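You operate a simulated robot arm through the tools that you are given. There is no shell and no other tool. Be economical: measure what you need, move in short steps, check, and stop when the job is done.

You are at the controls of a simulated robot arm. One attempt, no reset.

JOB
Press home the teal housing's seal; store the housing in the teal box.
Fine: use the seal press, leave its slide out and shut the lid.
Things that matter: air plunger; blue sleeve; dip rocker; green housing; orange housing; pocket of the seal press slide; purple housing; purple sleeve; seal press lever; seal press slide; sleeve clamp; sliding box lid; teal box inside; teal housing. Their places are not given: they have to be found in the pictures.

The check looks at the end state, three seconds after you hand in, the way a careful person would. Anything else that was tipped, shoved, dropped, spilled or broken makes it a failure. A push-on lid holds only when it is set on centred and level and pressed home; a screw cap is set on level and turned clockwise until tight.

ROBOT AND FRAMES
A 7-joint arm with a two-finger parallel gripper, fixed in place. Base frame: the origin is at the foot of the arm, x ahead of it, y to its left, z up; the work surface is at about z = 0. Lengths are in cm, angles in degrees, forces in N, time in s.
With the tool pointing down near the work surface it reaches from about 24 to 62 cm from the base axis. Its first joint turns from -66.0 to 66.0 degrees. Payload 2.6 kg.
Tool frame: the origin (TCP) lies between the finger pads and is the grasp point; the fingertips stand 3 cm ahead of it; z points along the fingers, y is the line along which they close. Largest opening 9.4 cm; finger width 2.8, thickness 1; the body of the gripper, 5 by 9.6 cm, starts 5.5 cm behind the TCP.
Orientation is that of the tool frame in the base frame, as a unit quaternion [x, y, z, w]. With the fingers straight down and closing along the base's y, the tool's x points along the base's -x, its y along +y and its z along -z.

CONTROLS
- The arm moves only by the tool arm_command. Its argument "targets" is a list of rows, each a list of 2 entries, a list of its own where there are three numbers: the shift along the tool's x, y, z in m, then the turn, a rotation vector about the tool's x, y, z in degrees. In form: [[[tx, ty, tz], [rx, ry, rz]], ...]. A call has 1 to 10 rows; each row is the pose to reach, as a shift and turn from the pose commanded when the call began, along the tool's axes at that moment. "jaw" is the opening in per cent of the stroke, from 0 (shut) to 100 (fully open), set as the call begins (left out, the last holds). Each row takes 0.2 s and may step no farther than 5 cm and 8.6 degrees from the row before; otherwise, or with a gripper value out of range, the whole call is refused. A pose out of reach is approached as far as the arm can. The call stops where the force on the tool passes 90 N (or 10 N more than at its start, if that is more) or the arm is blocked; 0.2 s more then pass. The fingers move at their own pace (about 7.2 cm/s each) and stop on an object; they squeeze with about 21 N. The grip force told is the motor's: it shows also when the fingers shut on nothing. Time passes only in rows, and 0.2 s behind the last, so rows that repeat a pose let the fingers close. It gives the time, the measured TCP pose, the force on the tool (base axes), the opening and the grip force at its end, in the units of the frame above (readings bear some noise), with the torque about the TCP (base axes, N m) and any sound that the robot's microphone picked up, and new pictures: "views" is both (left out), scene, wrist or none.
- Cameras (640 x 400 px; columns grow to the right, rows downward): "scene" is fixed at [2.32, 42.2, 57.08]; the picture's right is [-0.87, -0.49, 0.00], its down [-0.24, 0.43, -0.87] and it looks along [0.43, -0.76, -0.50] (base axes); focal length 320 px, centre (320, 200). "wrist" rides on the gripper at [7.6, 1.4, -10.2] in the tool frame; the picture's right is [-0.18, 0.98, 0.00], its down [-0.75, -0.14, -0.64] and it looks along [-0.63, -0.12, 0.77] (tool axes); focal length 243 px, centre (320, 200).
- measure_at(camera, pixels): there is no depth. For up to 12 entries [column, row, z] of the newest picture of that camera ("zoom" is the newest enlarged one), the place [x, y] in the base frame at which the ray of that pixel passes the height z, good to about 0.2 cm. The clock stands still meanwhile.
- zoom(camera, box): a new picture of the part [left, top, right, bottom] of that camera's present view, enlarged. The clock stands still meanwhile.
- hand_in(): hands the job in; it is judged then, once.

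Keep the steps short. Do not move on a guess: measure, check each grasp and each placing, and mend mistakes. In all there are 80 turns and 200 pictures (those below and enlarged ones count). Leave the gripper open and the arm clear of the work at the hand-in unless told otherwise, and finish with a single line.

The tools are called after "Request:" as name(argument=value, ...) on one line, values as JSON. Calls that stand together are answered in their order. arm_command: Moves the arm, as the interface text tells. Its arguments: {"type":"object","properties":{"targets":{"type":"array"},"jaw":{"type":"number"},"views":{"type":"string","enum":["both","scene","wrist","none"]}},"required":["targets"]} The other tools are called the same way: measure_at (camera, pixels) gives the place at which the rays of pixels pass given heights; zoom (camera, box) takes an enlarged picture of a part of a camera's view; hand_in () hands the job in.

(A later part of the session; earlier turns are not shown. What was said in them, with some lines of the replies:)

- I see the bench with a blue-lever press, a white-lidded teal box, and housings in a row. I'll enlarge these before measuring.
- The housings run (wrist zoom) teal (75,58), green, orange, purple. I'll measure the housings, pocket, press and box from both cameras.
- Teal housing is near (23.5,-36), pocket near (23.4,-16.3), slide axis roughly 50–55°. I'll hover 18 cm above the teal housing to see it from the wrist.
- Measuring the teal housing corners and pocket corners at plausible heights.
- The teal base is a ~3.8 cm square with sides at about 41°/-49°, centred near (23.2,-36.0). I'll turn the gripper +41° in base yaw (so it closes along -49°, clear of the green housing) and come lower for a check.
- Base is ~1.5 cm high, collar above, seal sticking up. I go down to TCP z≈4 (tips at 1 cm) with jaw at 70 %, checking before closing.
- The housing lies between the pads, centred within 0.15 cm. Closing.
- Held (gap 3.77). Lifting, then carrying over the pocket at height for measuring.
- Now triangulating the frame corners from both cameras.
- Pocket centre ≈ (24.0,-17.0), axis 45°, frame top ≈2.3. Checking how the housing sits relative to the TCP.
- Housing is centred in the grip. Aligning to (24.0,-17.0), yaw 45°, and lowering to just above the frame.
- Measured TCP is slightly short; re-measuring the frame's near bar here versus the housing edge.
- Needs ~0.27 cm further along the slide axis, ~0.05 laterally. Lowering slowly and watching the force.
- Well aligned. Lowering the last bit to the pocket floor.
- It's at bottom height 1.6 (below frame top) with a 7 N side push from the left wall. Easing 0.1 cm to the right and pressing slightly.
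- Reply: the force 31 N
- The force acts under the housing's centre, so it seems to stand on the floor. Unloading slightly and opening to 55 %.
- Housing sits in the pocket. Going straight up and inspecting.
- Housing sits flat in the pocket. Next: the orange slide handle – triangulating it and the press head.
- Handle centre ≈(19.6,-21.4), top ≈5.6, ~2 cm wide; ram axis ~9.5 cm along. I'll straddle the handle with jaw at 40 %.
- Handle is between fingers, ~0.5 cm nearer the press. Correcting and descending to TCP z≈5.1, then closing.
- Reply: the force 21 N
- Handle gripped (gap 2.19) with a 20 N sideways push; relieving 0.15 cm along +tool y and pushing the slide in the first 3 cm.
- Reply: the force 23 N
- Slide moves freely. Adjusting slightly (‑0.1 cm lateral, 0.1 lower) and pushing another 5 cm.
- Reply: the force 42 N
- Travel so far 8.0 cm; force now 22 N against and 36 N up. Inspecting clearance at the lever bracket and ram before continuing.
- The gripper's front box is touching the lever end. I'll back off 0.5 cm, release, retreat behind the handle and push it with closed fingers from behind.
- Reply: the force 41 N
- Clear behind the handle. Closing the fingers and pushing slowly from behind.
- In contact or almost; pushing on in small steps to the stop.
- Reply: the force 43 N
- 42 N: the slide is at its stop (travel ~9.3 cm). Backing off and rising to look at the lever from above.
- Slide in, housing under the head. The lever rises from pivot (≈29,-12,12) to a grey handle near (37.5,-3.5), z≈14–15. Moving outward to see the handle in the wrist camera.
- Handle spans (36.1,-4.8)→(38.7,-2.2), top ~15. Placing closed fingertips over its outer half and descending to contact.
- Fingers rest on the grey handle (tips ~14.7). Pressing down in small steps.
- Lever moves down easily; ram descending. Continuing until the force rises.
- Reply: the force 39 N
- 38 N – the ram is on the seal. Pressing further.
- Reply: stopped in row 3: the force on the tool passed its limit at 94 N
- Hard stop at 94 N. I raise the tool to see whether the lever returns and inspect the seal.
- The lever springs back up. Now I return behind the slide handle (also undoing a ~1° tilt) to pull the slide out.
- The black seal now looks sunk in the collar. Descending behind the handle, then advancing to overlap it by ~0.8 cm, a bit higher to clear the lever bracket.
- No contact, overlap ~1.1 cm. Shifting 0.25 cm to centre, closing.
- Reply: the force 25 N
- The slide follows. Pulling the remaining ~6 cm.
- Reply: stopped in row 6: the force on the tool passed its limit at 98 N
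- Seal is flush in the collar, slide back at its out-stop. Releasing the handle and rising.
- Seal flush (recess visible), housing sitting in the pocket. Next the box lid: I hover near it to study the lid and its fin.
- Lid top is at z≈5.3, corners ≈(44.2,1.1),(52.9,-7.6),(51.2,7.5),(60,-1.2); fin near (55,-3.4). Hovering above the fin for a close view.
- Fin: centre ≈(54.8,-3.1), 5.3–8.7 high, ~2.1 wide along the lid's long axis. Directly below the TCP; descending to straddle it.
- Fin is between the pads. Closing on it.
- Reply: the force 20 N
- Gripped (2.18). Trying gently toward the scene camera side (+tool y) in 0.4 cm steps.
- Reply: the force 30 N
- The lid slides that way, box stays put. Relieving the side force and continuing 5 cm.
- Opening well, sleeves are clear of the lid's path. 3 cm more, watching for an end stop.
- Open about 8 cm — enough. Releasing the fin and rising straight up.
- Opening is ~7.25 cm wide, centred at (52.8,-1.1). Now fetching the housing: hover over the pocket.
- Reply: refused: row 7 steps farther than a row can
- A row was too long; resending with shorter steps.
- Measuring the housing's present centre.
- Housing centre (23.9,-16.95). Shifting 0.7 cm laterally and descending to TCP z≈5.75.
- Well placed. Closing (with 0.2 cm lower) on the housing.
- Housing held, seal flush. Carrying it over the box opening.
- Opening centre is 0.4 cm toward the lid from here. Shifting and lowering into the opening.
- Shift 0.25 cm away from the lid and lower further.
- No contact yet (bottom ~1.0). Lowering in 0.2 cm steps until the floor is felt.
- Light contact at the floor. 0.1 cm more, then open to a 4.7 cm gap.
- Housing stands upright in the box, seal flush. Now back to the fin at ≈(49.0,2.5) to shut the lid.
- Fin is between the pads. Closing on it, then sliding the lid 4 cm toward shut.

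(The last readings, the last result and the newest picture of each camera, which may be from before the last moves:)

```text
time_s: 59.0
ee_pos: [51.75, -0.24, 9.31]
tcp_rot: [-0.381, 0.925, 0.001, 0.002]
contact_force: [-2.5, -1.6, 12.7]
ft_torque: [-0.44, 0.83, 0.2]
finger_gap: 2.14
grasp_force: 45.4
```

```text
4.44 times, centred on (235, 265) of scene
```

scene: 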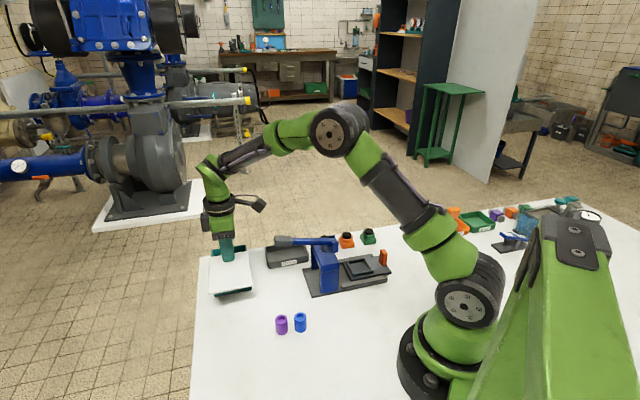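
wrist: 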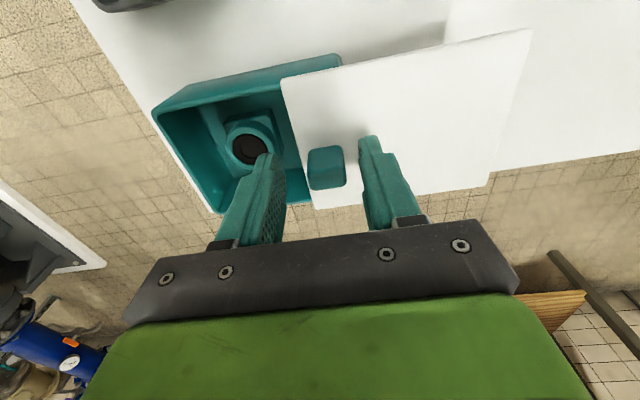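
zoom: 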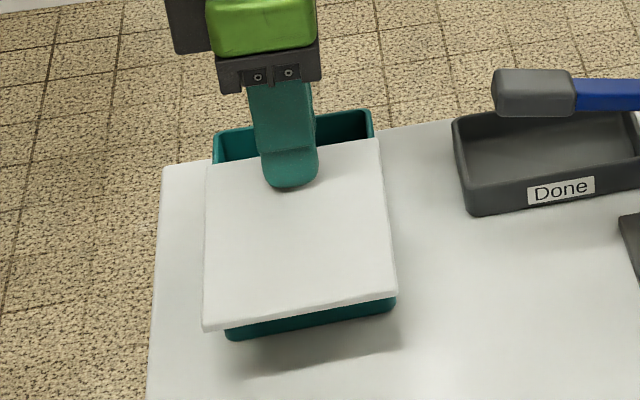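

Lid closing smoothly; about 4.1 cm to go. Sliding 3.7 cm, then feeling for the stop.

Request:
arm_command(targets=[[[0, -0.01, 0], [0, 0, 0]], [[0, -0.02, 0], [0, 0, 0]], [[0, -0.03, 0], [0, 0, 0]], [[0, -0.037, 0], [0, 0, 0]]], views="none")

Request:
arm_command(targets=[[[0, -0.002, 0], [0, 0, 0]], [[0, -0.004, 0], [0, 0, 0]], [[0, -0.006, 0], [0, 0, 0]]], views="scene")

Request:
zoom(camera="scene", box=[190, 220, 280, 310])

```text
time_s: 60.0
ee_pos: [54.37, -2.75, 9.41]
tcp_rot: [-0.383, 0.924, 0.001, 0.004]
contact_force: [1.8, 3.6, 11.8]
ft_torque: [-0.85, 0.77, -0.17]
finger_gap: 2.2
grasp_force: 44.9
```

```text
time_s: 60.8
ee_pos: [54.74, -3.14, 9.39]
tcp_rot: [-0.381, 0.925, 0.002, 0.003]
contact_force: [1.6, 1.2, 9.2]
ft_torque: [0.52, -0.54, 0.17]
finger_gap: 2.17
grasp_force: 45.1
```

scene: 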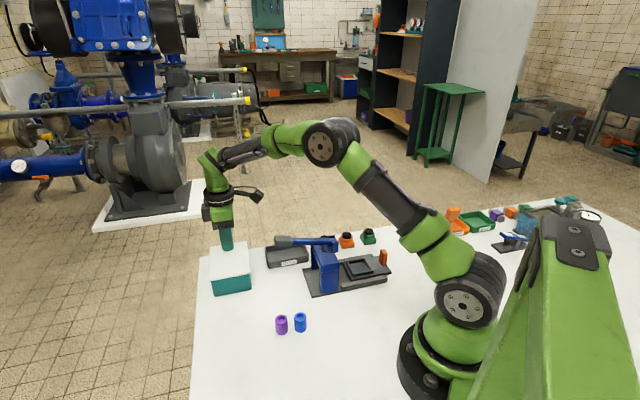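

```text
4.44 times, centred on (235, 265) of scene
```

zoom: 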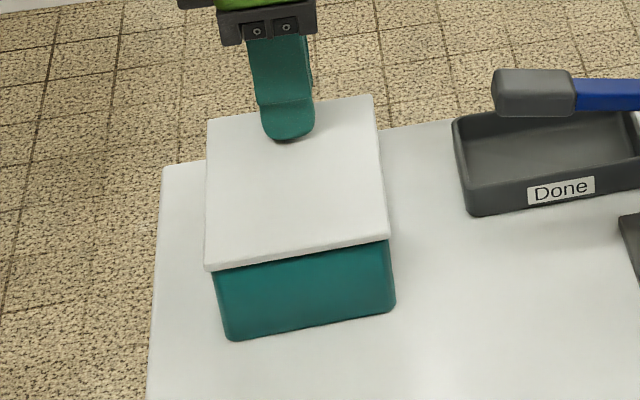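

Practically closed, no stop force yet. Nudging in 0.1–0.2 cm steps to feel the stop.

Request:
arm_command(targets=[[[0, -0.0015, 0], [0, 0, 0]], [[0, -0.003, 0], [0, 0, 0]]], views="none")

```text
time_s: 61.4
ee_pos: [54.87, -3.27, 9.25]
tcp_rot: [-0.381, 0.924, 0.003, 0.0]
contact_force: [-14.1, 6.0, 12.2]
ft_torque: [0.3, -0.76, 0.19]
finger_gap: 2.16
grasp_force: 45.3
```

Stop felt (~14 N). Releasing the fin, rising and checking against the original lid position.

Request:
arm_command(targets=[[[0, 0, 0], [0, 0, 0]], [[0, 0, 0], [0, 0, 0]], [[0, 0, -0.04], [0, 0, 0]], [[0, 0, -0.09], [0, 0, 0]], [[0.02, 0.02, -0.13], [0, 0, 0]], [[0.05, 0.05, -0.14], [0, 0, 0]]], views="both", jaw=55)

Request:
zoom(camera="scene", box=[190, 225, 290, 305])

Request:
zoom(camera="scene", box=[260, 215, 420, 315])

```text
time_s: 62.8
ee_pos: [47.78, -3.46, 23.42]
tcp_rot: [-0.382, 0.924, 0.001, 0.002]
contact_force: [0.0, -0.3, -0.5]
ft_torque: [0.01, -0.03, -0.03]
finger_gap: 5.15
grasp_force: 0.1
```

scene: 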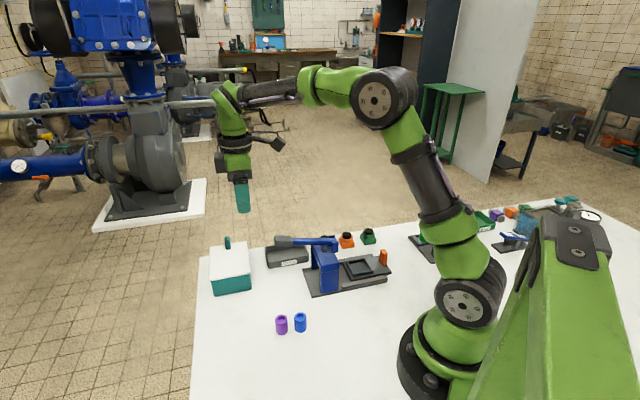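
wrist: 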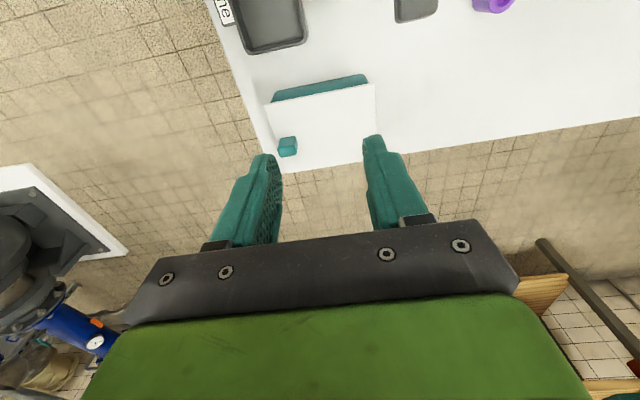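

```text
5.00 times, centred on (240, 265) of scene
```

zoom: 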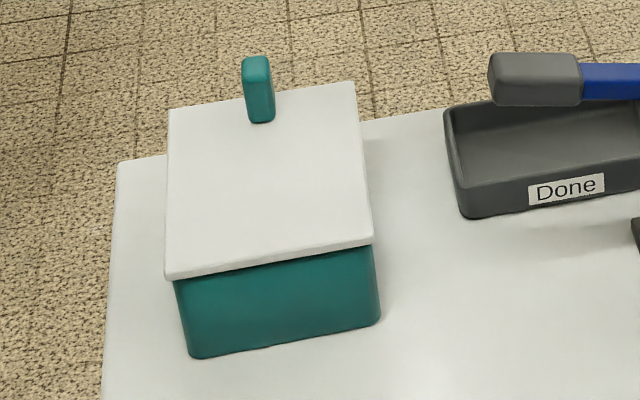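

```text
4.00 times, centred on (340, 265) of scene
```

zoom: 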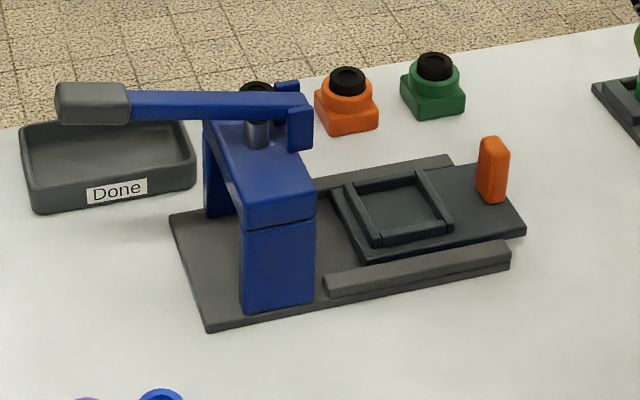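

The lid is exactly back at its closed position, the slide is out, the lever is up and nothing else has moved. Opening the gripper fully and rising a little before handing in.

Request:
arm_command(targets=[[[0.01, 0, -0.04], [0, 0, 0]], [[0.01, 0, -0.07], [0, 0, 0]], [[0.01, 0, -0.07], [0, 0, 0]]], views="none", jaw=100)

Request:
hand_in()

```text
time_s: 63.6
ee_pos: [47.29, -4.31, 30.25]
tcp_rot: [-0.382, 0.924, 0.001, 0.002]
contact_force: [0.2, 0.1, -0.9]
ft_torque: [0.01, 0.01, 0.0]
finger_gap: 9.42
grasp_force: 0.0
```

```text
The job is handed in.
```

The teal housing's seal is pressed flush, the housing stands upright in the teal box with the lid shut, the press slide is out with its lever up, and the job is handed in.
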